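You operate a simulated robot arm through the tools that you are given. There is no shell and no other tool. Be economical: measure what you need, move in short steps, check, and stop when the job is done.

The job below is to be done with a simulated robot arm. You get a single attempt, and the scene is never put back.

JOB
Weigh about 125 grams of beans from the brown mug into the pink dish.
Fine: dish on the bench scale, zero it, then pour to within ten grams of 125; the mug goes back. Set down upright: brown mug.

Only the result counts: the job must be done as asked and must still hold three seconds after the hand-in. Knocking over, shifting, dropping, spilling or breaking anything else fails it.

ROBOT AND FRAMES
A 6-joint arm with a two-finger parallel gripper, fixed in place. Base frame: the origin is at the foot of the arm, x ahead of it, y to its left, z up; the work surface is at about z = 0.86. Lengths are in m, angles in degrees, forces in N, time in s.
With the tool pointing down near the work surface it reaches from about 0.26 to 0.68 m from the base axis. Its first joint turns from -66.0 to 66.0 degrees. Payload 2.9 kg.
Tool frame: the origin (TCP) lies between the finger pads and is the grasp point; the fingertips stand 0.03 m ahead of it; z points along the fingers, y is the line along which they close. Largest opening 0.11 m; finger width 0.02, thickness 0.01; the body of the gripper, 0.048 by 0.112 m, starts 0.055 m behind the TCP.
Orientation is that of the tool frame in the base frame, as [roll, pitch, yaw] about the fixed x, y, z axes, in that order (R = Rz(yaw) Ry(pitch) Rx(roll)). With the fingers straight down and closing along the base's y, the tool's x points along the base's -x, its y along +y and its z along -z.

CONTROLS
- The arm moves only by the tool play_rows. Its argument "steps" is one flat list of numbers, 7 for each row, row after row: the shift along the base's x, y, z in units of 100 mm (1.0 is 100 mm), then the turn, a rotation vector about the base's x, y, z in units of 180 degrees (1.0 is 180 degrees), then the gripper command, from -1 (fully open) to 1 (shut), values between in proportion. In form: [x, y, z, rx, ry, rz, hand, x, y, z, rx, ry, rz, hand, ...]. A call has 1 to 12 rows; each row is the pose to reach, as a shift and turn from the pose commanded when the call began. A call with a number of a shift or a turn outside -1 to 1 is refused whole. Rows are played at 5 a second. More than 0.05 m and 8.6 degrees between two rows, or a gripper value outside its range, and nothing of the call is played. A pose out of reach is approached as far as the arm can. The call stops where the force on the tool passes 40 N (or 10 N more than at its start, if that is more) or the arm is blocked; 0.2 s more then pass. The fingers move at their own pace (about 0.108 m/s each) and stop on an object; they squeeze with about 39 N. The grip force told is the motor's: it shows also when the fingers shut on nothing. Time passes only in rows, and 0.2 s behind the last, so rows that repeat a pose let the fingers close. The reply holds the time, the measured pose of the TCP, the force on the tool along the base axes, the opening and the grip force, in the units named above and with some noise, with the torque about the TCP (base axes, N m) and any sound that the robot's microphone picked up.
- Cameras (640 x 400 px; columns grow to the right, rows downward): "scene" is fixed at [0.0794, 0.4291, 1.3964]; the picture's right is [-0.76, -0.66, 0.00], its down [-0.29, 0.34, -0.90] and it looks along [0.59, -0.68, -0.44] (base axes); focal length 334 px, centre (320, 200). "wrist" rides on the gripper at [0.072, 0.017, -0.103] in the tool frame; the picture's right is [-0.23, 0.97, 0.00], its down [-0.76, -0.18, -0.62] and it looks along [-0.61, -0.14, 0.78] (tool axes); focal length 222 px, centre (320, 200). There is no depth. A picture from a camera that has moved, and an enlarged one, comes with that camera's place and axes in the base frame and with its lens.
- get_image(camera): a new picture of that camera. The clock stands still meanwhile.
- enlarge(camera, box): a new picture of the part [left, top, right, bottom] of that camera's present view, enlarged. The clock stands still meanwhile.
- sign_off(): hands the job in; it is judged then, once.

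Go step by step. Nothing tells you positions but the pictures and the camera data: compare them with the known pose of the tool, close in by small moves and look again before you grip or let go. The budget is 120 turns and 68 pictures, counting those below and the enlarged ones. Unless the task says otherwise, let go and move clear before handing in, and close with one line.

The tools are called after "Call:" as name(argument=value, ...) on one line, values as JSON. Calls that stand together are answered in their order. play_rows: Moves the arm, as the interface text tells. Its arguments: {"type":"object","properties":{"steps":{"type":"array","items":{"type":"number"}}},"required":["steps"]} The other tools are called the same way: get_image (camera) takes a picture; enlarge (camera, box) takes an enlarged picture of a part of a camera's view; sign_off () hands the job in.

At the start:

```text
time_s: 0.0
tool_pos: [0.3527, -0.3142, 1.1891]
orientation: [180.0, 0.1, -180.0]
wrist_force: [0.2, 0.2, 0.1]
wrist_torque: [0.02, 0.02, 0.03]
finger_gap: 0.1102
grip_force: 0.1
```

scene: 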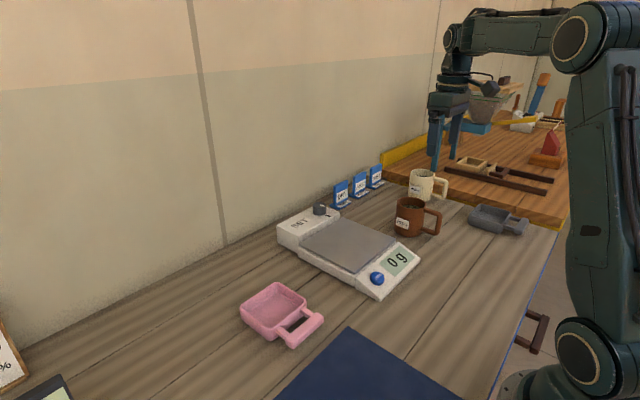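
wrist: 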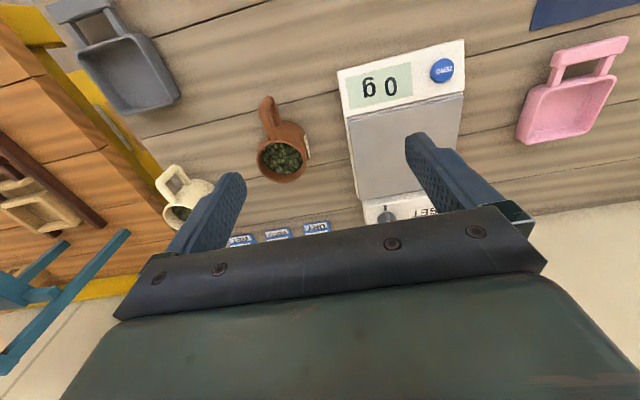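

I see the pink dish near (0.50, 0.09), the scale near (0.5, -0.19) and the brown mug near (0.46, -0.44), all with handles toward the robot. I'll look closer before moving.

Call:
enlarge(camera="scene", box=[220, 150, 460, 360])

Call:
enlarge(camera="wrist", box=[220, 0, 640, 260])

```text
1.90 times, centred on (340, 255) of scene
camera zoom: at [0.0794, 0.4291, 1.3964], right [-0.76, -0.66, 0.0], down [-0.29, 0.34, -0.9], along [0.59, -0.68, -0.44], focal length 637 px, centre (282, 95)
```

zoom: 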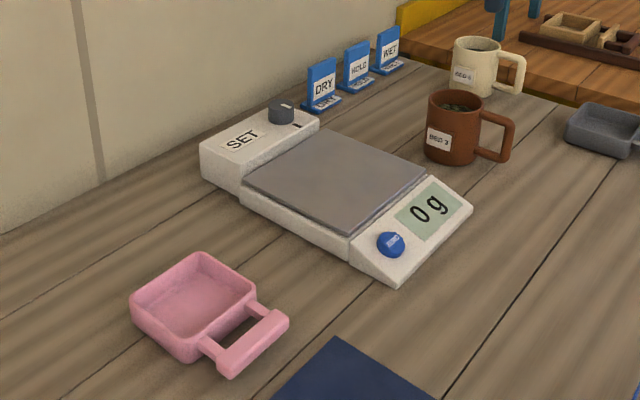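

```text
1.52 times, centred on (430, 130) of wrist
camera zoom: at [0.2809, -0.2976, 1.2919], right [0.23, 0.97, 0.0], down [0.76, -0.18, 0.62], along [0.61, -0.14, -0.78], focal length 338 px, centre (152, 307)
```

zoom: 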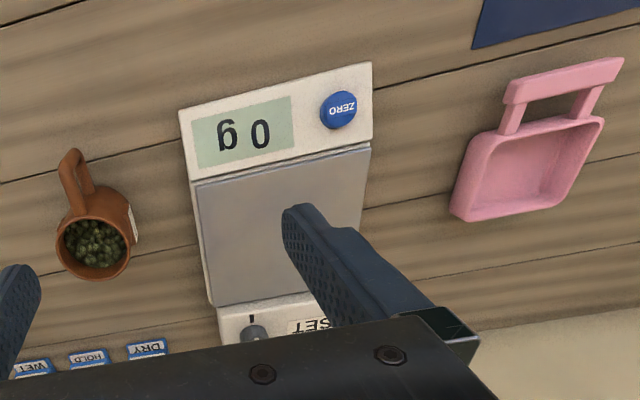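

The dish handle bar is around (0.41, 0.09), parallel to y, so I'll grip it from above with the fingers closing along x. I'm moving there in stages while turning the tool +90 degrees.

Call:
play_rows(steps=[0, 0.33, 0, 0, 0, 0.04, -1, 0, 0.66, 0, 0, 0, 0.08, -1, 0, 1, 0, 0, 0, 0.125, -1])

Call:
play_rows(steps=[0, 0.33, 0, 0, 0, 0.04, -1, 0, 0.66, 0, 0, 0, 0.08, -1, 0, 1, 0, 0, 0, 0.125, -1])

Call:
play_rows(steps=[0, 0.33, 0, 0, 0, 0.04, -1, 0, 0.66, 0, 0, 0, 0.08, -1, 0, 1, 0, 0, 0, 0.125, -1])

Call:
play_rows(steps=[0.2, 0.33, -0.3, 0, 0, 0.04, -1, 0.4, 0.66, -0.6, 0, 0, 0.08, -1, 0.6, 1, -1, 0, 0, 0.125, -1])

Call:
get_image(camera="wrist")

Call:
get_image(camera="scene")

```text
time_s: 0.8
tool_pos: [0.3547, -0.2146, 1.1891]
orientation: [-180.0, 0.0, -157.5]
wrist_force: [0.6, -0.7, -0.5]
wrist_torque: [-0.02, 0.01, 0.01]
finger_gap: 0.1101
grip_force: 0.0
```

```text
time_s: 1.6
tool_pos: [0.3537, -0.1123, 1.1881]
orientation: [179.9, 0.1, -135.0]
wrist_force: [0.3, 0.8, -0.4]
wrist_torque: [-0.02, -0.01, 0.01]
finger_gap: 0.1102
grip_force: 0.1
```

```text
time_s: 2.4
tool_pos: [0.3544, -0.0087, 1.1893]
orientation: [180.0, 0.0, -112.5]
wrist_force: [1.0, 0.1, 0.7]
wrist_torque: [-0.02, 0.01, 0.01]
finger_gap: 0.1101
grip_force: 0.1
```

```text
refused: row 3 steps farther than a row can; nothing moved
```

```text
63 pictures are left
camera wrist: at [0.3106, -0.0692, 1.2929], right [-0.81, 0.58, 0.0], down [0.45, 0.64, 0.62], along [0.36, 0.51, -0.78], focal length 222 px, centre (320, 200)
```

wrist: 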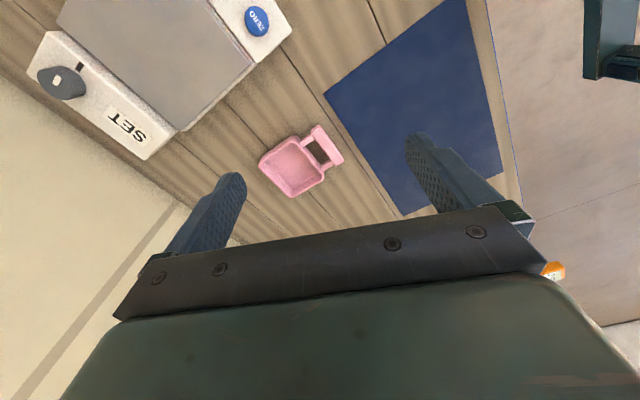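

```text
62 pictures are left
```

scene: 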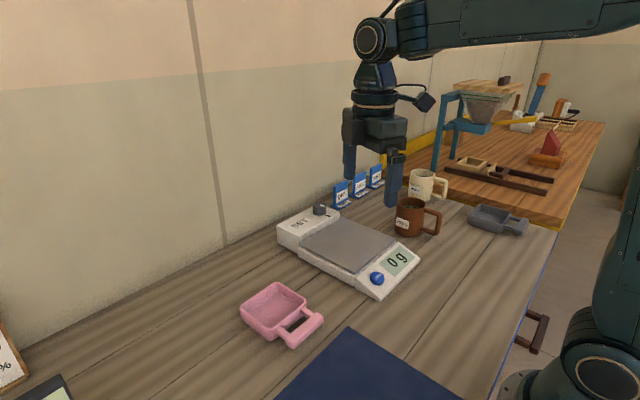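

The bar centre triangulates to about (0.408, 0.095) from both cameras. I'm moving above it and finishing the turn.

Call:
play_rows(steps=[0.13, 0.26, -0.24, 0, 0, 0.031, -1, 0.26, 0.52, -0.48, 0, 0, 0.062, -1, 0.4, 0.78, -0.72, 0, 0, 0.093, -1, 0.54, 1, -0.96, 0, 0, 0.125, -1])

Call:
play_rows(steps=[0, 0.05, -0.25, 0, 0, 0, -1, 0, 0.05, -0.5, 0, 0, 0, -1, 0, 0.05, -0.75, 0, 0, 0, -1])

Call:
get_image(camera="wrist")

Call:
get_image(camera="scene")

```text
time_s: 3.4
tool_pos: [0.4059, 0.0885, 1.0938]
orientation: [180.0, 0.0, -89.9]
wrist_force: [-0.3, 1.1, -0.9]
wrist_torque: [-0.04, -0.01, -0.01]
finger_gap: 0.1101
grip_force: 0.1
```

```text
time_s: 4.2
tool_pos: [0.4086, 0.0903, 1.0173]
orientation: [180.0, 0.0, -90.0]
wrist_force: [0.2, -0.2, 0.7]
wrist_torque: [0.0, 0.0, 0.0]
finger_gap: 0.1098
grip_force: 0.0
```

```text
61 pictures are left
camera wrist: at [0.3906, 0.0183, 1.1202], right [-0.97, 0.23, 0.0], down [0.18, 0.76, 0.62], along [0.14, 0.61, -0.78], focal length 222 px, centre (320, 200)
```

wrist: 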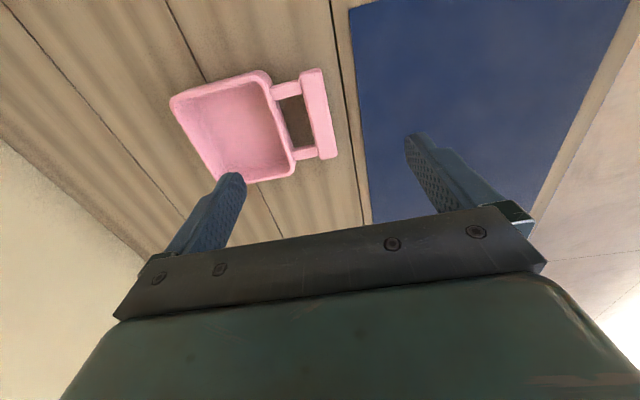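

```text
60 pictures are left
```

scene: 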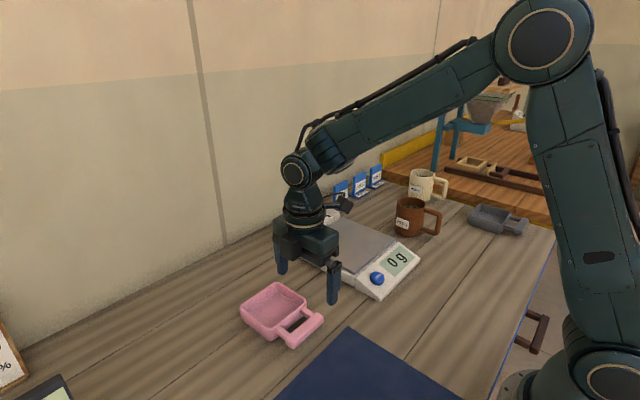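

I'm half closing the fingers so that one fits in the handle gap (about 0.042–0.045 m opening), then descending partway to check.

Call:
play_rows(steps=[0, 0, -0.2, 0, 0, 0, 0.2, 0, 0, -0.4, 0, 0, 0, 0.2, 0, 0, -0.7, 0, 0, 0, 0.2])

Call:
get_image(camera="wrist")

Call:
enlarge(camera="scene", box=[220, 220, 380, 360])

```text
time_s: 5.0
tool_pos: [0.4076, 0.0902, 0.9456]
orientation: [180.0, 0.0, -90.0]
wrist_force: [-1.4, -1.0, 0.7]
wrist_torque: [-0.01, 0.01, 0.03]
finger_gap: 0.0439
grip_force: 0.0
```

```text
59 pictures are left
camera wrist: at [0.3901, 0.0171, 1.0489], right [-0.97, 0.23, 0.0], down [0.18, 0.76, 0.62], along [0.14, 0.61, -0.78], focal length 222 px, centre (320, 200)
```

wrist: 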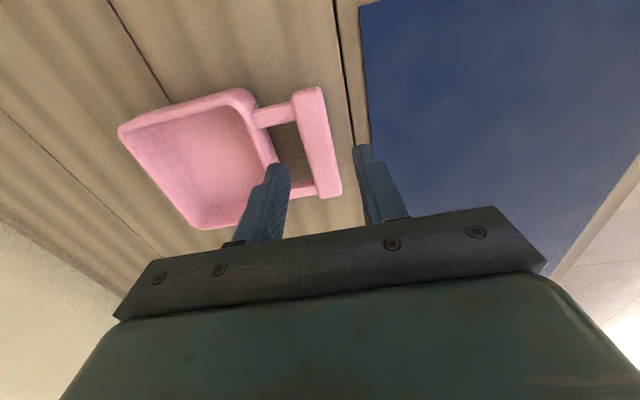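

```text
2.86 times, centred on (300, 290) of scene
camera zoom: at [0.0794, 0.4291, 1.3964], right [-0.76, -0.66, 0.0], down [-0.29, 0.34, -0.9], along [0.59, -0.68, -0.44], focal length 956 px, centre (377, -57)
```

zoom: 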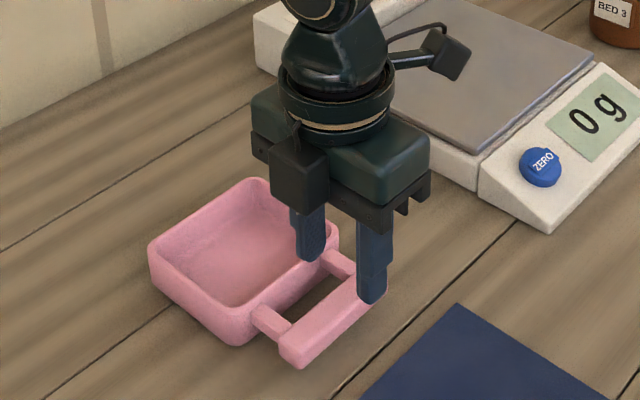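

The left finger is above the gap and the right one is outside the bar. Descending to grip height, then closing.

Call:
play_rows(steps=[0, 0, -0.15, 0, 0, 0, 0.25, 0, 0, -0.3, 0, 0, 0, 0.25, 0, 0, -0.46, 0, 0, 0, 0.25])

Call:
enlarge(camera="scene", box=[220, 220, 380, 360])

```text
time_s: 5.8
tool_pos: [0.408, 0.0897, 0.8996]
orientation: [180.0, 0.0, -90.1]
wrist_force: [0.3, 0.2, -0.6]
wrist_torque: [0.0, -0.04, 0.0]
finger_gap: 0.041
grip_force: 0.1
```

```text
2.86 times, centred on (300, 290) of scene
camera zoom: at [0.0794, 0.4291, 1.3964], right [-0.76, -0.66, 0.0], down [-0.29, 0.34, -0.9], along [0.59, -0.68, -0.44], focal length 956 px, centre (377, -57)
```

zoom: 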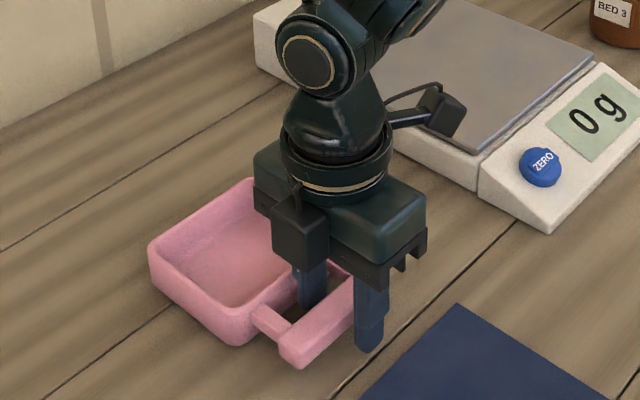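

Fingers straddle the bar. I'll lower slightly, close and lift a little.

Call:
play_rows(steps=[0, 0, -0.04, 0, 0, 0, 0.25, 0, 0, -0.04, 0, 0, 0, 1, 0, 0, -0.04, 0, 0, 0, 1, 0, 0, -0.04, 0, 0, 0, 1])

Call:
play_rows(steps=[0, 0, 0.1, 0, 0, 0, 1, 0, 0, 0.25, 0, 0, 0, 1, 0, 0, 0.4, 0, 0, 0, 1])

Call:
enlarge(camera="scene", box=[220, 200, 380, 340])

```text
time_s: 6.8
tool_pos: [0.409, 0.0908, 0.8966]
orientation: [-180.0, 0.0, -90.1]
wrist_force: [-0.4, -0.2, 0.4]
wrist_torque: [-0.02, 0.11, -0.02]
finger_gap: 0.0217
grip_force: 38.9
```

```text
time_s: 7.6
tool_pos: [0.4066, 0.0903, 0.9376]
orientation: [180.0, 0.0, -90.0]
wrist_force: [-0.1, -0.1, -0.6]
wrist_torque: [0.02, 0.0, -0.01]
finger_gap: 0.0
grip_force: 37.5
```

```text
2.86 times, centred on (300, 270) of scene
camera zoom: at [0.0794, 0.4291, 1.3964], right [-0.76, -0.66, 0.0], down [-0.29, 0.34, -0.9], along [0.59, -0.68, -0.44], focal length 956 px, centre (377, 0)
```

zoom: 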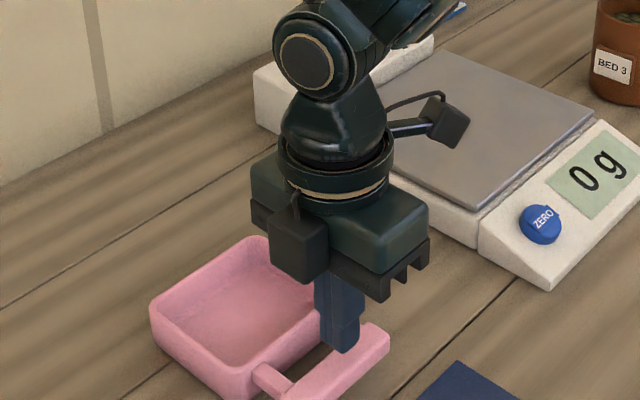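

The bar slipped from the fingertips, and the dish appears to be still in place, so the grip was too high. I'll reopen and go lower.

Call:
play_rows(steps=[0, 0, 0, 0, 0, 0, 0.25, 0, 0, 0, 0, 0, 0, 0.25, 0, 0, 0, 0, 0, 0, 0.25])

Call:
get_image(camera="wrist")

Call:
enlarge(camera="scene", box=[220, 220, 380, 360])

```text
time_s: 8.4
tool_pos: [0.4076, 0.0912, 0.9367]
orientation: [-179.9, 0.0, -90.1]
wrist_force: [0.4, 0.2, 0.8]
wrist_torque: [-0.02, -0.03, 0.0]
finger_gap: 0.0409
grip_force: 0.1
```

```text
55 pictures are left
camera wrist: at [0.3899, 0.0183, 1.0413], right [-0.97, 0.23, 0.0], down [0.18, 0.76, 0.62], along [0.14, 0.61, -0.78], focal length 222 px, centre (320, 200)
```

wrist: 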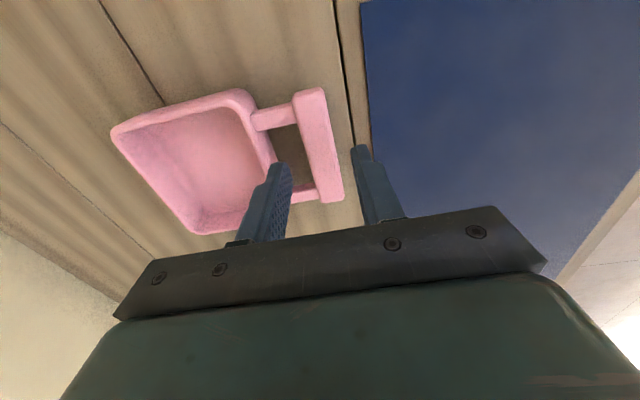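

```text
2.86 times, centred on (300, 290) of scene
camera zoom: at [0.0794, 0.4291, 1.3964], right [-0.76, -0.66, 0.0], down [-0.29, 0.34, -0.9], along [0.59, -0.68, -0.44], focal length 956 px, centre (377, -57)
```

zoom: 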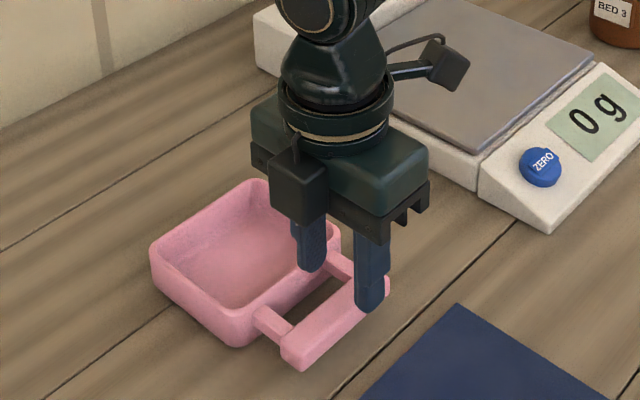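

The dish is where it was. Going down close to the table, then gripping again.

Call:
play_rows(steps=[0, 0, -0.15, 0, 0, 0, 0.25, 0, 0, -0.3, 0, 0, 0, 0.25, 0, 0, -0.4, 0, 0, 0, 0.25, 0, 0, -0.45, 0, 0, 0, 0.25])

Call:
play_rows(steps=[0, 0, 0, 0, 0, 0, 1, 0, 0, 0, 0, 0, 0, 1, 0, 0, 0, 0, 0, 0, 1, 0, 0, 0, 0, 0, 0, 1])

Call:
play_rows(steps=[0, 0, 0.05, 0, 0, 0, 1, 0, 0, 0.1, 0, 0, 0, 1])

Call:
enlarge(camera="scene", box=[220, 220, 380, 360])

```text
time_s: 9.4
tool_pos: [0.4079, 0.0902, 0.8936]
orientation: [180.0, 0.1, -90.0]
wrist_force: [0.1, 0.3, -0.3]
wrist_torque: [-0.01, 0.0, -0.02]
finger_gap: 0.0413
grip_force: 0.0
```

```text
time_s: 10.4
tool_pos: [0.4083, 0.0897, 0.8928]
orientation: [-180.0, 0.0, -89.9]
wrist_force: [-0.6, 0.2, -0.5]
wrist_torque: [-0.01, 0.06, -0.03]
finger_gap: 0.0215
grip_force: 39.1
```

```text
time_s: 11.0
tool_pos: [0.4076, 0.0888, 0.9046]
orientation: [180.0, 0.0, -89.9]
wrist_force: [-0.1, -0.5, -1.5]
wrist_torque: [-0.03, 0.09, -0.01]
finger_gap: 0.0214
grip_force: 38.6
```

```text
2.86 times, centred on (300, 290) of scene
camera zoom: at [0.0794, 0.4291, 1.3964], right [-0.76, -0.66, 0.0], down [-0.29, 0.34, -0.9], along [0.59, -0.68, -0.44], focal length 956 px, centre (377, -57)
```

zoom: 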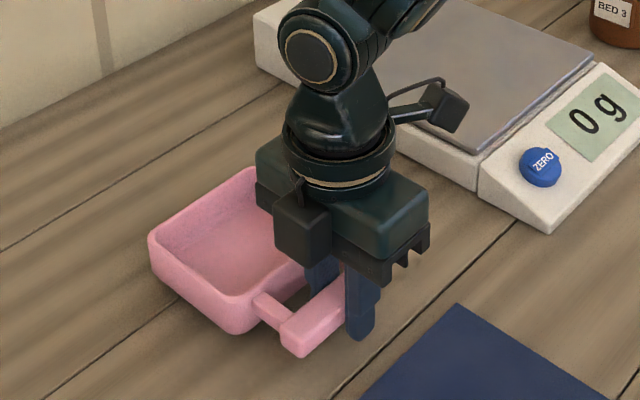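

The dish is coming up, held at about 1.5 N. Lifting further and checking.

Call:
play_rows(steps=[0, 0, 0.1, 0, 0, 0, 1, 0, 0, 0.2, 0, 0, 0, 1, 0, 0, 0.3, 0, 0, 0, 1])

Call:
enlarge(camera="scene", box=[220, 200, 380, 340])

```text
time_s: 11.8
tool_pos: [0.4086, 0.091, 0.9342]
orientation: [-179.9, 0.0, -90.0]
wrist_force: [0.5, 0.2, -0.7]
wrist_torque: [0.02, 0.08, 0.03]
finger_gap: 0.0216
grip_force: 39.1
```

```text
2.86 times, centred on (300, 270) of scene
camera zoom: at [0.0794, 0.4291, 1.3964], right [-0.76, -0.66, 0.0], down [-0.29, 0.34, -0.9], along [0.59, -0.68, -0.44], focal length 956 px, centre (377, 0)
```

zoom: 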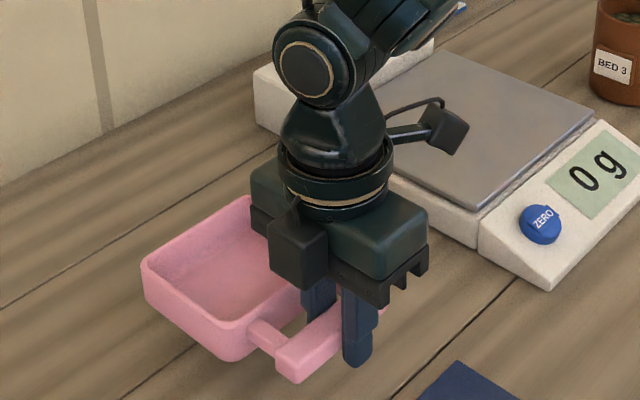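

The dish is lifted and level, weighing roughly 0.1 kg. Raising it and carrying it over the pan to TCP (0.44, -0.19).

Call:
play_rows(steps=[0, 0, 0.2, 0, 0, 0, 1, 0, 0, 0.4, 0, 0, 0, 1, 0, 0, 0.6, 0, 0, 0, 1, 0, 0, 0.8, 0, 0, 0, 1])

Call:
play_rows(steps=[0, -0.2, 0, 0, 0, 0, 1, 0.1, -0.4, 0, 0, 0, 0, 1, 0.2, -0.6, 0, 0, 0, 0, 1, 0.25, -0.8, 0, 0, 0, 0, 1, 0.32, -1, 0, 0, 0, 0, 1])

Call:
play_rows(steps=[0, -0.2, 0, 0, 0, 0, 1, 0, -0.4, 0, 0, 0, 0, 1, 0, -0.6, 0, 0, 0, 0, 1, 0, -0.8, 0, 0, 0, 0, 1, 0, -1, 0, 0, 0, 0, 1])

Call:
play_rows(steps=[0, -0.2, 0, 0, 0, 0, 1, 0, -0.4, 0, 0, 0, 0, 1, 0, -0.6, 0, 0, 0, 0, 1, 0, -0.8, 0, 0, 0, 0, 1, 0, -0.8, 0, 0, 0, 0, 1])

Call:
get_image(camera="wrist")

Call:
get_image(camera="scene")

```text
time_s: 12.8
tool_pos: [0.4098, 0.0909, 1.0134]
orientation: [180.0, 0.2, -90.0]
wrist_force: [0.1, 0.6, -0.6]
wrist_torque: [0.0, 0.09, -0.01]
finger_gap: 0.0214
grip_force: 39.1
```

```text
time_s: 14.0
tool_pos: [0.439, -0.0102, 1.0118]
orientation: [-179.9, 0.1, -90.0]
wrist_force: [-0.3, 0.7, -1.2]
wrist_torque: [0.0, 0.06, -0.02]
finger_gap: 0.0214
grip_force: 39.3
```

```text
time_s: 15.2
tool_pos: [0.4386, -0.1098, 1.0111]
orientation: [-179.9, 0.1, -89.9]
wrist_force: [-0.1, 0.1, -1.5]
wrist_torque: [-0.02, 0.06, -0.02]
finger_gap: 0.0215
grip_force: 39.3
```

```text
time_s: 16.4
tool_pos: [0.439, -0.1891, 1.0131]
orientation: [180.0, 0.0, -89.9]
wrist_force: [0.3, 0.7, -2.8]
wrist_torque: [-0.02, 0.12, 0.01]
finger_gap: 0.0216
grip_force: 38.5
```

```text
51 pictures are left
camera wrist: at [0.422, -0.2617, 1.1158], right [-0.97, 0.23, 0.0], down [0.18, 0.76, 0.62], along [0.14, 0.61, -0.78], focal length 222 px, centre (320, 200)
```

wrist: 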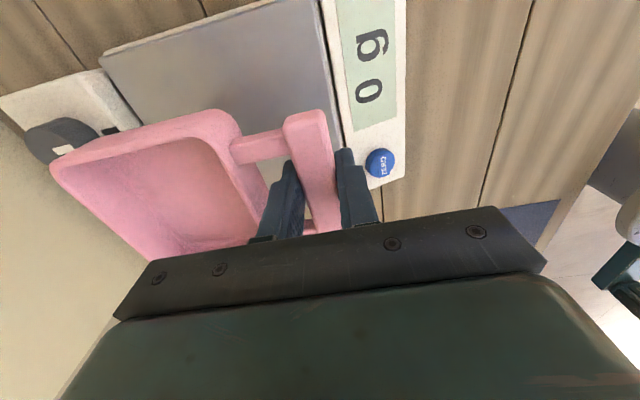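

```text
50 pictures are left
```

scene: 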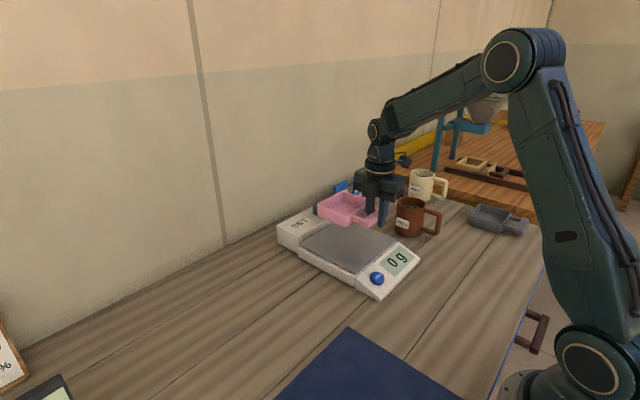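

The dish is centred above the pan. Lowering step by step and watching the force and the scale reading.

Call:
play_rows(steps=[0, 0, -0.15, 0, 0, 0, 1, 0, 0, -0.3, 0, 0, 0, 1, 0, 0, -0.45, 0, 0, 0, 1, 0, 0, -0.6, 0, 0, 0, 1])

Call:
enlarge(camera="scene", box=[270, 150, 430, 310])

```text
time_s: 17.4
tool_pos: [0.4403, -0.1924, 0.9544]
orientation: [-179.9, 0.1, -90.0]
wrist_force: [-0.1, 0.6, -1.2]
wrist_torque: [0.0, 0.09, 0.01]
finger_gap: 0.0214
grip_force: 39.2
```

```text
2.50 times, centred on (350, 230) of scene
camera zoom: at [0.0794, 0.4291, 1.3964], right [-0.76, -0.66, 0.0], down [-0.29, 0.34, -0.9], along [0.59, -0.68, -0.44], focal length 836 px, centre (245, 125)
```

zoom: 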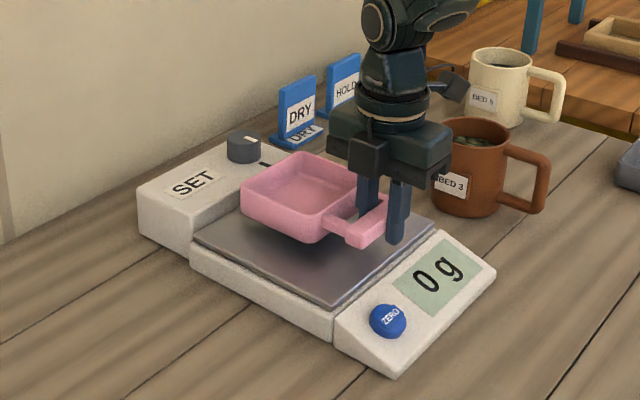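

Call:
play_rows(steps=[0, 0, -0.04, 0, 0, 0, 1, 0, 0, -0.08, 0, 0, 0, 1, 0, 0, -0.12, 0, 0, 0, 1])

Call:
enlarge(camera="scene", box=[270, 150, 430, 310])

```text
time_s: 18.2
tool_pos: [0.4386, -0.1896, 0.9408]
orientation: [180.0, 0.0, -90.1]
wrist_force: [-0.6, 0.8, -1.5]
wrist_torque: [-0.04, 0.1, -0.01]
finger_gap: 0.0216
grip_force: 38.5
```

```text
2.50 times, centred on (350, 230) of scene
camera zoom: at [0.0794, 0.4291, 1.3964], right [-0.76, -0.66, 0.0], down [-0.29, 0.34, -0.9], along [0.59, -0.68, -0.44], focal length 836 px, centre (245, 125)
```

zoom: 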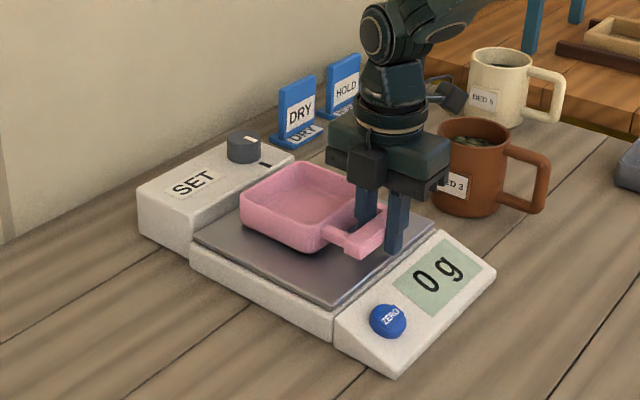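

Call:
play_rows(steps=[0, 0, -0.03, 0, 0, 0, 1, 0, 0, -0.06, 0, 0, 0, 1])

Call:
enlarge(camera="scene", box=[270, 150, 430, 310])

```text
time_s: 18.8
tool_pos: [0.4386, -0.1896, 0.9363]
orientation: [-179.9, -0.1, -89.9]
wrist_force: [-2.7, 0.9, 8.5]
wrist_torque: [0.27, -0.29, 0.05]
finger_gap: 0.0215
grip_force: 38.7
```

```text
2.50 times, centred on (350, 230) of scene
camera zoom: at [0.0792, 0.4291, 1.3964], right [-0.76, -0.66, 0.0], down [-0.29, 0.34, -0.9], along [0.59, -0.68, -0.44], focal length 836 px, centre (245, 125)
```

zoom: 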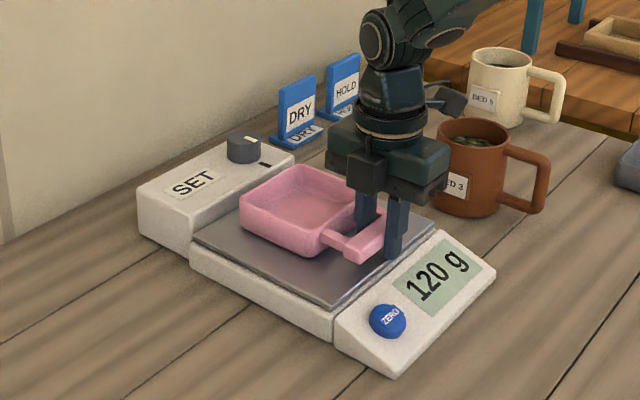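

The dish is on the pan. Opening just enough, then going straight up.

Call:
play_rows(steps=[0, 0, 0.03, 0, 0, 0, 0.25, 0, 0, 0.03, 0, 0, 0, 0.25, 0, 0, 0.03, 0, 0, 0, 0.25])

Call:
play_rows(steps=[0, 0, 0.1, 0, 0, 0, 0.25, 0, 0, 0.25, 0, 0, 0, 0.25, 0, 0, 0.5, 0, 0, 0, 0.25, 0, 0, 0.8, 0, 0, 0, 0.25])

Call:
get_image(camera="wrist")

Call:
enlarge(camera="scene", box=[270, 150, 430, 310])

```text
time_s: 19.6
tool_pos: [0.4391, -0.1891, 0.9383]
orientation: [180.0, 0.0, -89.9]
wrist_force: [0.2, 0.4, -0.1]
wrist_torque: [0.0, -0.03, 0.04]
finger_gap: 0.0415
grip_force: 0.1
```

```text
time_s: 20.6
tool_pos: [0.44, -0.1913, 1.0178]
orientation: [179.9, 0.0, -90.0]
wrist_force: [0.2, -0.1, -0.8]
wrist_torque: [0.01, -0.03, -0.04]
finger_gap: 0.0411
grip_force: 0.1
```

```text
46 pictures are left
camera wrist: at [0.4225, -0.2631, 1.1212], right [-0.97, 0.23, 0.0], down [0.18, 0.76, 0.62], along [0.14, 0.61, -0.78], focal length 222 px, centre (320, 200)
```

wrist: 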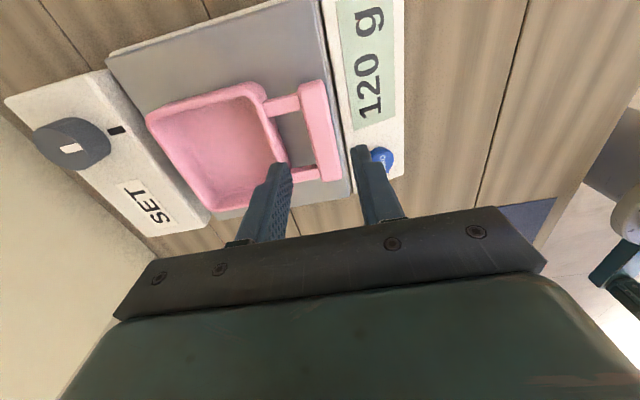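

```text
2.50 times, centred on (350, 230) of scene
camera zoom: at [0.0794, 0.4291, 1.3964], right [-0.76, -0.66, 0.0], down [-0.29, 0.34, -0.9], along [0.59, -0.68, -0.44], focal length 836 px, centre (245, 125)
```

zoom: 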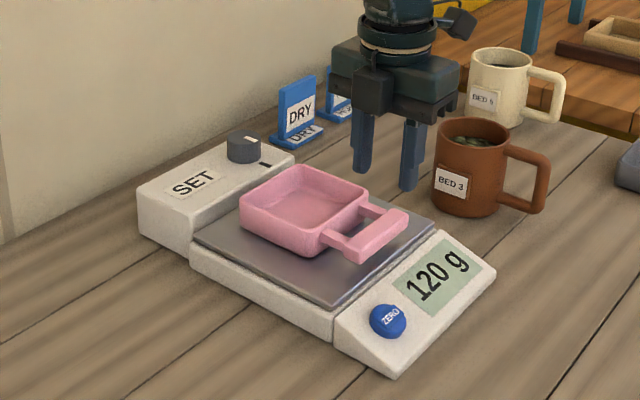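

The dish sits clean on the pan and reads 120 g. The ZERO button is at about (0.380, -0.124); I'm closing the fingers and moving above it.

Call:
play_rows(steps=[-0.2, 0.2, 0, 0, 0, 0, 0.5, -0.4, 0.44, 0, 0, 0, 0, 1, -0.61, 0.66, 0, 0, 0, 0, 1, -0.61, 0.66, -0.3, 0, 0, 0, 1, -0.61, 0.66, -0.6, 0, 0, 0, 1, -0.61, 0.66, -0.7, 0, 0, 0, 1])

Call:
get_image(camera="wrist")

Call:
enlarge(camera="scene", box=[300, 200, 440, 310])

```text
time_s: 22.0
tool_pos: [0.3788, -0.1224, 0.9469]
orientation: [-180.0, 0.1, -90.1]
wrist_force: [-0.1, -0.6, -0.5]
wrist_torque: [0.01, 0.0, 0.02]
finger_gap: 0.0003
grip_force: 37.7
```

```text
44 pictures are left
camera wrist: at [0.3613, -0.1952, 1.0504], right [-0.97, 0.23, 0.0], down [0.18, 0.76, 0.62], along [0.14, 0.61, -0.78], focal length 222 px, centre (320, 200)
```

wrist: 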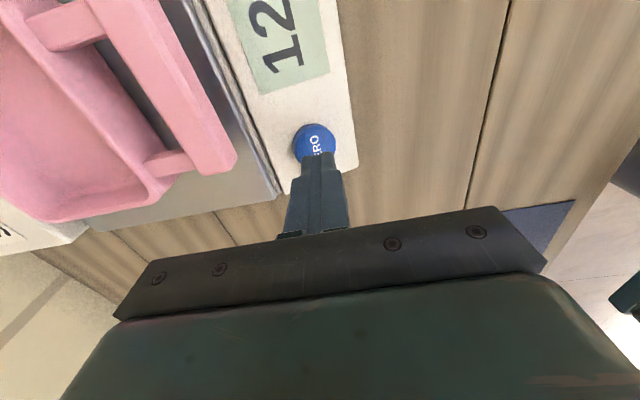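

```text
3.64 times, centred on (370, 255) of scene
camera zoom: at [0.0794, 0.4291, 1.3964], right [-0.76, -0.66, 0.0], down [-0.29, 0.34, -0.9], along [0.59, -0.68, -0.44], focal length 1216 px, centre (138, 0)
```

zoom: 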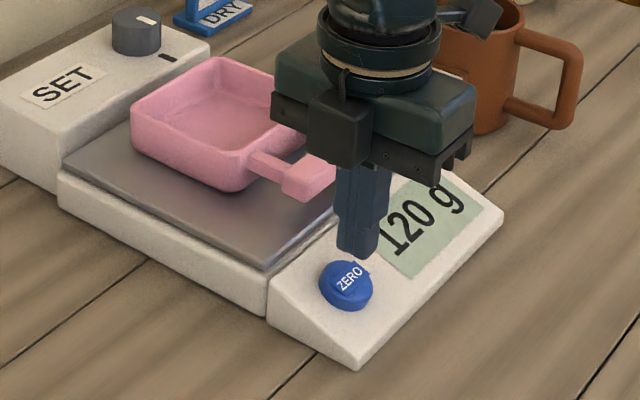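

Nearly centred above the button. I'm shifting 2 mm and pressing down gently.

Call:
play_rows(steps=[0.02, 0.02, -0.12, 0, 0, 0, 1, 0.02, 0.02, -0.2, 0, 0, 0, 1, 0.02, 0.02, -0.24, 0, 0, 0, 1])

Call:
enlarge(camera="scene", box=[300, 200, 440, 310])

```text
time_s: 22.8
tool_pos: [0.3827, -0.1208, 0.9221]
orientation: [-179.9, 0.0, -90.0]
wrist_force: [0.1, -1.4, 3.6]
wrist_torque: [0.01, -0.07, -0.01]
finger_gap: 0.0
grip_force: 38.2
heard: click
```

```text
3.64 times, centred on (370, 255) of scene
camera zoom: at [0.0794, 0.4291, 1.3964], right [-0.76, -0.66, 0.0], down [-0.29, 0.34, -0.9], along [0.59, -0.68, -0.44], focal length 1216 px, centre (138, 0)
```

zoom: 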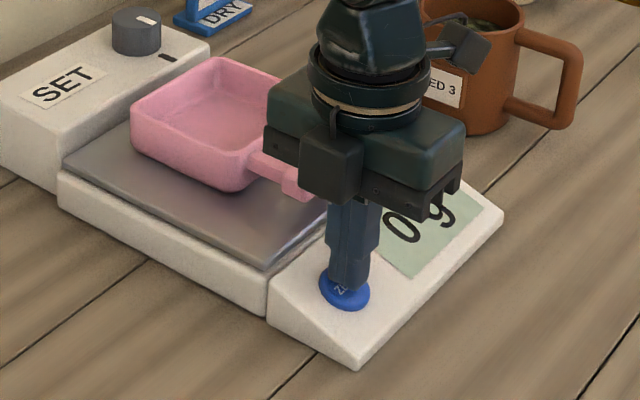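

Heard a click and the display shows 0 g. Rising and turning to yaw ~134° so the fingers will straddle the mug clear of its handle.

Call:
play_rows(steps=[0, 0, 0.3, 0, 0, 0, 1, 0, 0, 0.6, 0, 0, 0, 1, 0, 0, 1, 0, 0, 0, 1])

Call:
play_rows(steps=[0, -0.11, 0.11, 0, 0, -0.042, 0, 0, -0.22, 0.22, 0, 0, -0.084, 0, 0, -0.33, 0.33, 0, 0, -0.126, -1, 0, -0.44, 0.44, 0, 0, -0.168, -1, 0, -0.55, 0.55, 0, 0, -0.21, -1, 0, -0.66, 0.66, 0, 0, -0.252, -1, 0, -0.77, 0.77, 0, 0, -0.294, -1, 0, -0.88, 0.88, 0, 0, -0.336, -1, 0, -1, 1, 0, 0, -0.378, -1])

Call:
play_rows(steps=[0, -0.11, 0, 0, 0, -0.042, -1, 0, -0.22, 0, 0, 0, -0.084, -1, 0, -0.33, 0, 0, 0, -0.126, -1, 0, -0.44, 0, 0, 0, -0.168, -1, 0, -0.55, 0, 0, 0, -0.21, -1, 0, -0.66, 0, 0, 0, -0.252, -1, 0, -0.77, 0, 0, 0, -0.294, -1, 0, -0.88, 0, 0, 0, -0.336, -1, 0, -1, 0, 0, 0, -0.378, -1])

Call:
get_image(camera="wrist")

Call:
get_image(camera="scene")

```text
time_s: 23.6
tool_pos: [0.3819, -0.1183, 1.0231]
orientation: [-180.0, 0.0, -90.1]
wrist_force: [-0.3, 0.0, -0.3]
wrist_torque: [-0.03, 0.01, -0.01]
finger_gap: 0.0
grip_force: 37.7
```

```text
time_s: 25.6
tool_pos: [0.3802, -0.2208, 1.1226]
orientation: [180.0, -0.1, -158.2]
wrist_force: [0.2, 0.5, -0.1]
wrist_torque: [0.01, -0.03, -0.01]
finger_gap: 0.1102
grip_force: 0.0
```

```text
time_s: 27.6
tool_pos: [0.3803, -0.3221, 1.1223]
orientation: [-180.0, 0.0, 133.8]
wrist_force: [-0.2, -0.2, -0.2]
wrist_torque: [-0.04, 0.0, 0.01]
finger_gap: 0.11
grip_force: 0.0
```

```text
41 pictures are left
camera wrist: at [0.3421, -0.2583, 1.227], right [0.86, 0.51, 0.0], down [0.4, -0.67, 0.62], along [0.32, -0.54, -0.78], focal length 222 px, centre (320, 200)
```

wrist: 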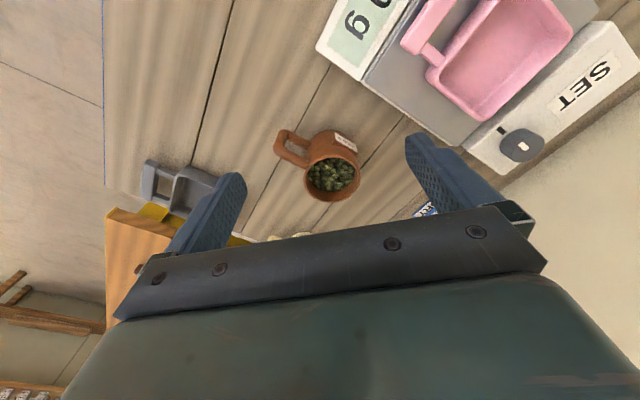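

```text
40 pictures are left
```

scene: 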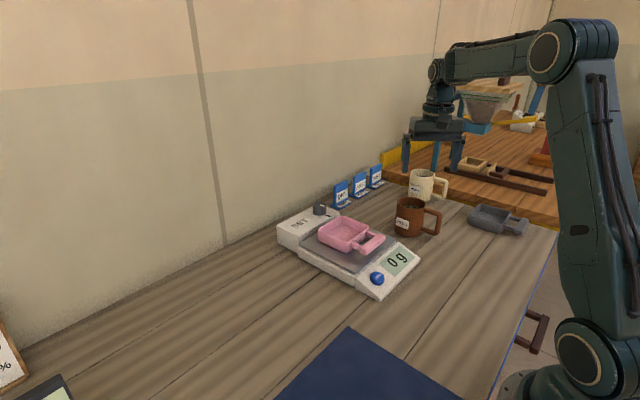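

The mug rim centre triangulates to about (0.452, -0.411), with the rim at z≈0.945, diameter ≈0.085 and the handle toward -x. I'm moving above it with the yaw at 125°.

Call:
play_rows(steps=[0.18, -0.22, -0.2, 0, 0, -0.0125, -1, 0.36, -0.44, -0.4, 0, 0, -0.025, -1, 0.54, -0.66, -0.6, 0, 0, -0.037, -1, 0.71, -0.89, -0.8, 0, 0, -0.05, -1])

Call:
get_image(camera="wrist")

Call:
enlarge(camera="scene", box=[350, 100, 490, 250])

```text
time_s: 28.6
tool_pos: [0.4508, -0.412, 1.0444]
orientation: [-179.9, 0.0, 124.9]
wrist_force: [-1.1, -0.9, 0.3]
wrist_torque: [-0.01, 0.03, 0.02]
finger_gap: 0.1098
grip_force: 0.0
```

```text
39 pictures are left
camera wrist: at [0.4228, -0.3426, 1.1484], right [0.93, 0.37, 0.0], down [0.29, -0.73, 0.62], along [0.23, -0.58, -0.78], focal length 222 px, centre (320, 200)
```

wrist: 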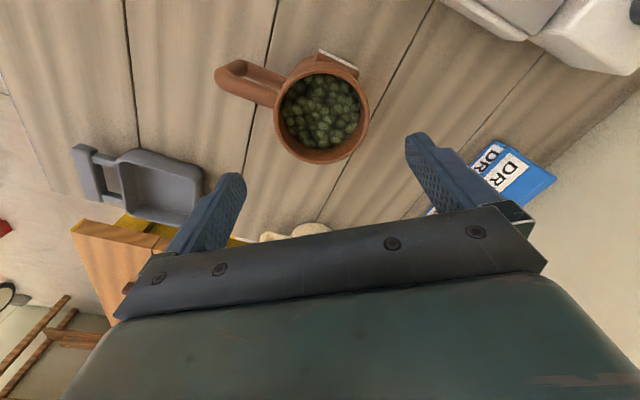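

```text
2.67 times, centred on (420, 175) of scene
camera zoom: at [0.0794, 0.4291, 1.3964], right [-0.76, -0.66, 0.0], down [-0.29, 0.34, -0.9], along [0.59, -0.68, -0.44], focal length 892 px, centre (53, 267)
```

zoom: 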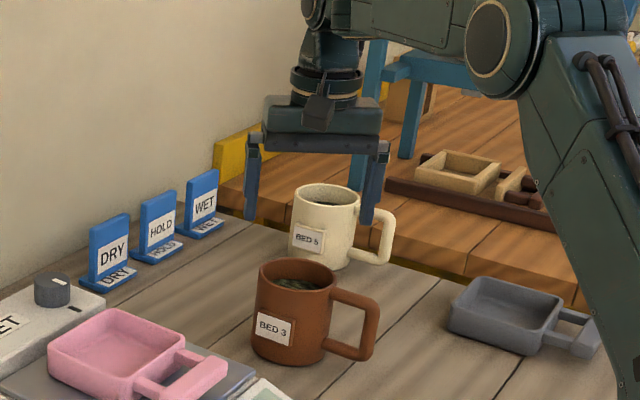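

Refined from this closer view, the mug centre is about (0.444, -0.400). I'm shifting there, descending to z 1.0 and looking again.

Call:
play_rows(steps=[-0.035, 0.06, -0.15, 0, 0, 0, -1, -0.07, 0.12, -0.3, 0, 0, 0, -1, -0.07, 0.12, -0.4, 0, 0, 0, -1])

Call:
get_image(camera="wrist")

Call:
enlarge(camera="scene", box=[350, 100, 490, 250])

```text
time_s: 29.4
tool_pos: [0.4447, -0.3983, 1.005]
orientation: [180.0, 0.1, 124.9]
wrist_force: [0.3, 0.0, -0.2]
wrist_torque: [-0.01, 0.04, 0.0]
finger_gap: 0.1098
grip_force: 0.0
```

```text
37 pictures are left
camera wrist: at [0.417, -0.3295, 1.1077], right [0.93, 0.37, 0.0], down [0.29, -0.73, 0.62], along [0.23, -0.58, -0.78], focal length 222 px, centre (320, 200)
```

wrist: 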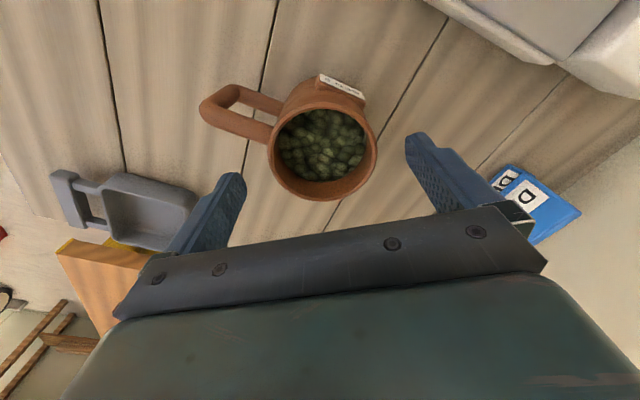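

```text
2.67 times, centred on (420, 175) of scene
camera zoom: at [0.0794, 0.4291, 1.3964], right [-0.76, -0.66, 0.0], down [-0.29, 0.34, -0.9], along [0.59, -0.68, -0.44], focal length 892 px, centre (53, 267)
```

zoom: 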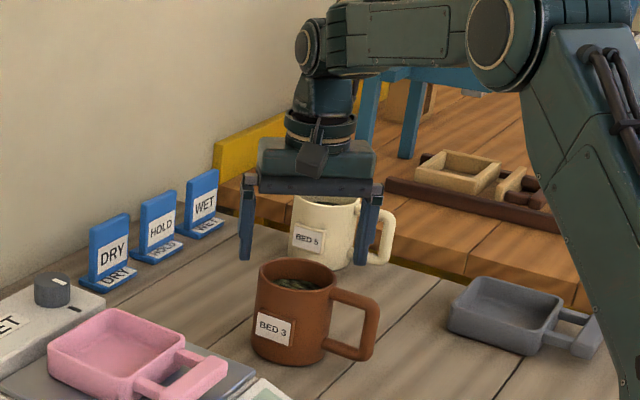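

Centred to within a few mm. Descending around the mug to z≈0.918.

Call:
play_rows(steps=[-0.01, 0.02, -0.2, 0, 0, 0, -1, -0.01, 0.02, -0.4, 0, 0, 0, -1, -0.01, 0.02, -0.6, 0, 0, 0, -1, -0.01, 0.02, -0.75, 0, 0, 0, -1, -0.01, 0.02, -0.87, 0, 0, 0, -1])

Call:
get_image(camera="wrist")

Call:
enlarge(camera="scene", box=[350, 100, 490, 250])

```text
time_s: 30.6
tool_pos: [0.4444, -0.3974, 0.9139]
orientation: [179.9, 0.1, 124.9]
wrist_force: [0.1, 0.4, 0.2]
wrist_torque: [0.01, 0.01, 0.01]
finger_gap: 0.1099
grip_force: 0.0
```

```text
35 pictures are left
camera wrist: at [0.4164, -0.3286, 1.0178], right [0.93, 0.37, 0.0], down [0.29, -0.73, 0.62], along [0.23, -0.58, -0.78], focal length 222 px, centre (320, 200)
```

wrist: 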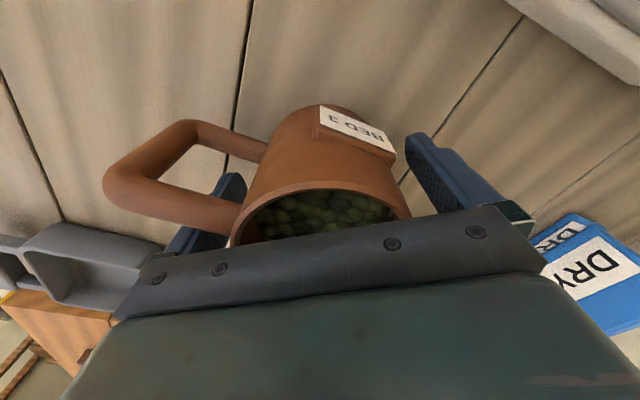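

```text
2.67 times, centred on (420, 175) of scene
camera zoom: at [0.0794, 0.4291, 1.3964], right [-0.76, -0.66, 0.0], down [-0.29, 0.34, -0.9], along [0.59, -0.68, -0.44], focal length 892 px, centre (53, 267)
```

zoom: 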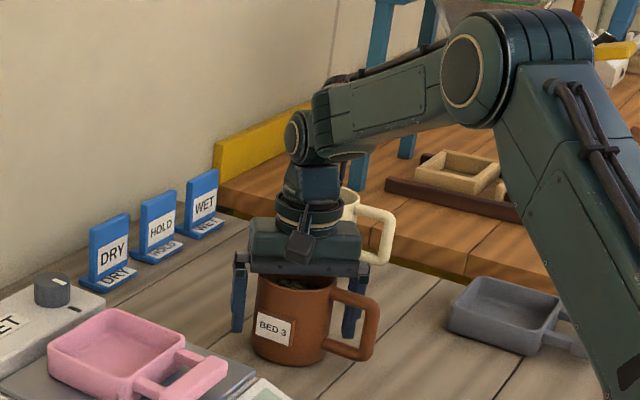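

Fingers straddle the mug, clear of the handle. Closing and lifting slightly.

Call:
play_rows(steps=[0, 0, 0, 0, 0, 0, 0, 0, 0, 0, 0, 0, 0, 1, 0, 0, 0, 0, 0, 0, 1, 0, 0, 0, 0, 0, 0, 1])

Call:
play_rows(steps=[0, 0, 0.07, 0, 0, 0, 1, 0, 0, 0.15, 0, 0, 0, 1, 0, 0, 0.15, 0, 0, 0, 1])

Call:
enlarge(camera="scene", box=[350, 100, 490, 250])

```text
time_s: 31.6
tool_pos: [0.4435, -0.3975, 0.9134]
orientation: [180.0, 0.0, 124.9]
wrist_force: [0.3, 0.4, -0.5]
wrist_torque: [-0.01, -0.04, -0.02]
finger_gap: 0.0782
grip_force: 38.5
```

```text
time_s: 32.4
tool_pos: [0.4438, -0.3971, 0.9306]
orientation: [180.0, 0.1, 124.9]
wrist_force: [0.8, 0.2, -3.7]
wrist_torque: [0.02, -0.09, 0.02]
finger_gap: 0.0785
grip_force: 39.1
```

```text
2.67 times, centred on (420, 175) of scene
camera zoom: at [0.0795, 0.4291, 1.3964], right [-0.76, -0.66, 0.0], down [-0.29, 0.34, -0.9], along [0.59, -0.68, -0.44], focal length 892 px, centre (53, 267)
```

zoom: 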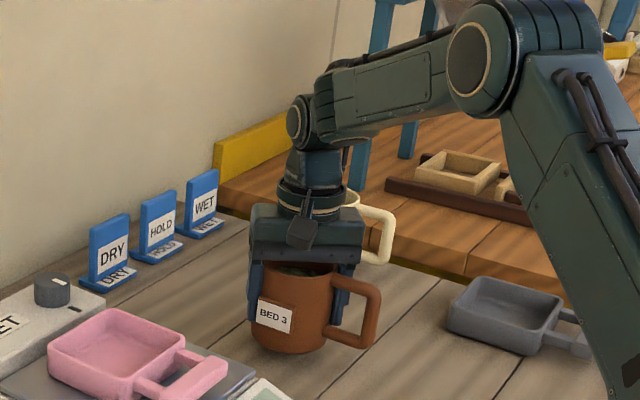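

The mug is gripped and lifted, about 0.4 kg in all. Raising it and carrying it to beside the dish, turning 20° so that it pours back toward the robot.

Call:
play_rows(steps=[0, 0, 0.25, 0, 0, 0, 1, 0, 0, 0.5, 0, 0, 0, 1, 0, 0, 0.75, 0, 0, 0, 1, 0, 0, 1, 0, 0, 0, 1])

Call:
play_rows(steps=[0.12, 0.18, 0.1, 0, 0, 0.011, 1, 0.24, 0.36, 0.2, 0, 0, 0.022, 1, 0.36, 0.54, 0.3, 0, 0, 0.033, 1, 0.48, 0.72, 0.4, 0, 0, 0.044, 1, 0.6, 0.9, 0.5, 0, 0, 0.055, 1])

Call:
play_rows(steps=[0.12, 0.18, 0, 0, 0, 0.011, 1, 0.24, 0.36, 0, 0, 0, 0.022, 1, 0.36, 0.54, 0, 0, 0, 0.033, 1, 0.48, 0.72, 0, 0, 0, 0.044, 1, 0.6, 0.9, 0, 0, 0, 0.055, 1])

Call:
get_image(camera="wrist")

Call:
get_image(camera="scene")

```text
time_s: 33.4
tool_pos: [0.4451, -0.3955, 1.0322]
orientation: [-180.0, 0.0, 124.9]
wrist_force: [0.5, -0.5, -2.0]
wrist_torque: [-0.01, -0.06, 0.0]
finger_gap: 0.0783
grip_force: 39.6
```

```text
time_s: 34.6
tool_pos: [0.5033, -0.3044, 1.0812]
orientation: [-180.0, -0.1, 134.9]
wrist_force: [0.6, 0.1, -3.7]
wrist_torque: [0.05, -0.02, -0.01]
finger_gap: 0.0782
grip_force: 39.1
```

```text
time_s: 35.8
tool_pos: [0.5634, -0.217, 1.0818]
orientation: [-180.0, 0.0, 144.8]
wrist_force: [-0.2, 0.3, -2.2]
wrist_torque: [0.04, -0.02, 0.0]
finger_gap: 0.078
grip_force: 38.9
```

```text
32 pictures are left
camera wrist: at [0.5141, -0.1606, 1.1858], right [0.75, 0.66, 0.0], down [0.52, -0.58, 0.62], along [0.41, -0.47, -0.78], focal length 222 px, centre (320, 200)
```

wrist: 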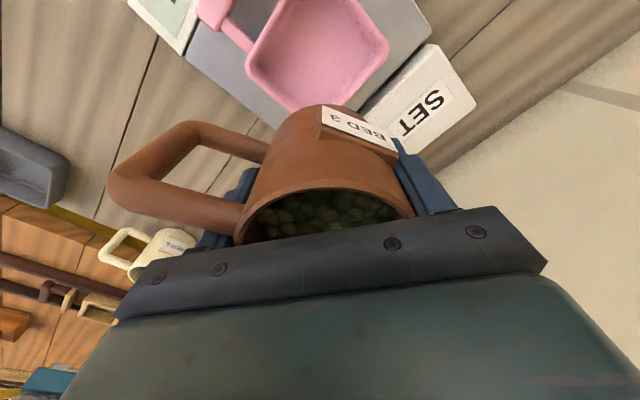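

```text
31 pictures are left
```

scene: 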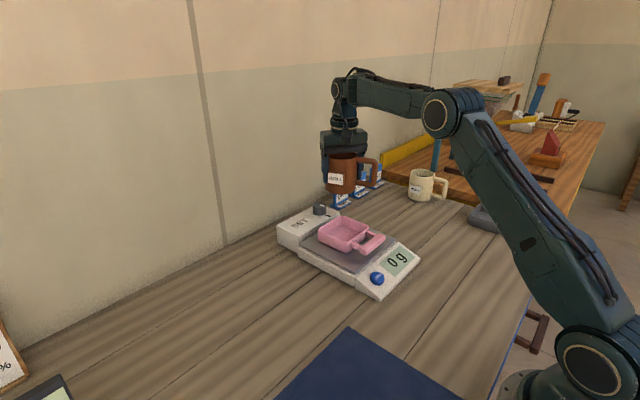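

The dish centre is confirmed at about (0.528, -0.185) and the scale reads 0 g. I'm tilting 40° first while lowering slightly (no flow expected yet), then checking.

Call:
play_rows(steps=[0.03, -0.01, -0.06, -0.0256, -0.0363, 0, 1, 0.06, -0.02, -0.12, -0.0512, -0.0726, 0, 1, 0.09, -0.03, -0.18, -0.0768, -0.1089, 0, 1, 0.12, -0.04, -0.24, -0.1024, -0.1452, 0, 1, 0.15, -0.05, -0.3, -0.128, -0.1815, 0, 1])

Call:
get_image(camera="wrist")

Call:
enlarge(camera="scene", box=[260, 110, 430, 310])

```text
time_s: 37.0
tool_pos: [0.5799, -0.221, 1.0516]
orientation: [-180.0, 40.0, 144.7]
wrist_force: [0.4, 0.1, -3.4]
wrist_torque: [0.05, -0.02, 0.02]
finger_gap: 0.0781
grip_force: 39.1
```

```text
30 pictures are left
camera wrist: at [0.489, -0.1371, 1.0834], right [0.7, 0.69, 0.15], down [0.05, -0.25, 0.97], along [0.71, -0.67, -0.21], focal length 222 px, centre (320, 200)
```

wrist: 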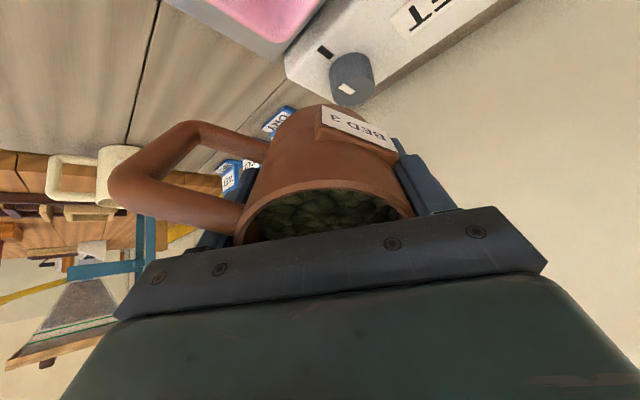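

```text
2.00 times, centred on (345, 210) of scene
camera zoom: at [0.0795, 0.4291, 1.3964], right [-0.76, -0.66, 0.0], down [-0.29, 0.34, -0.9], along [0.59, -0.68, -0.44], focal length 669 px, centre (270, 180)
```

zoom: 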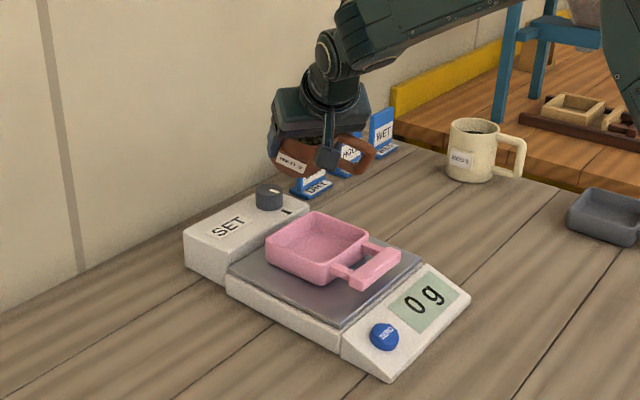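

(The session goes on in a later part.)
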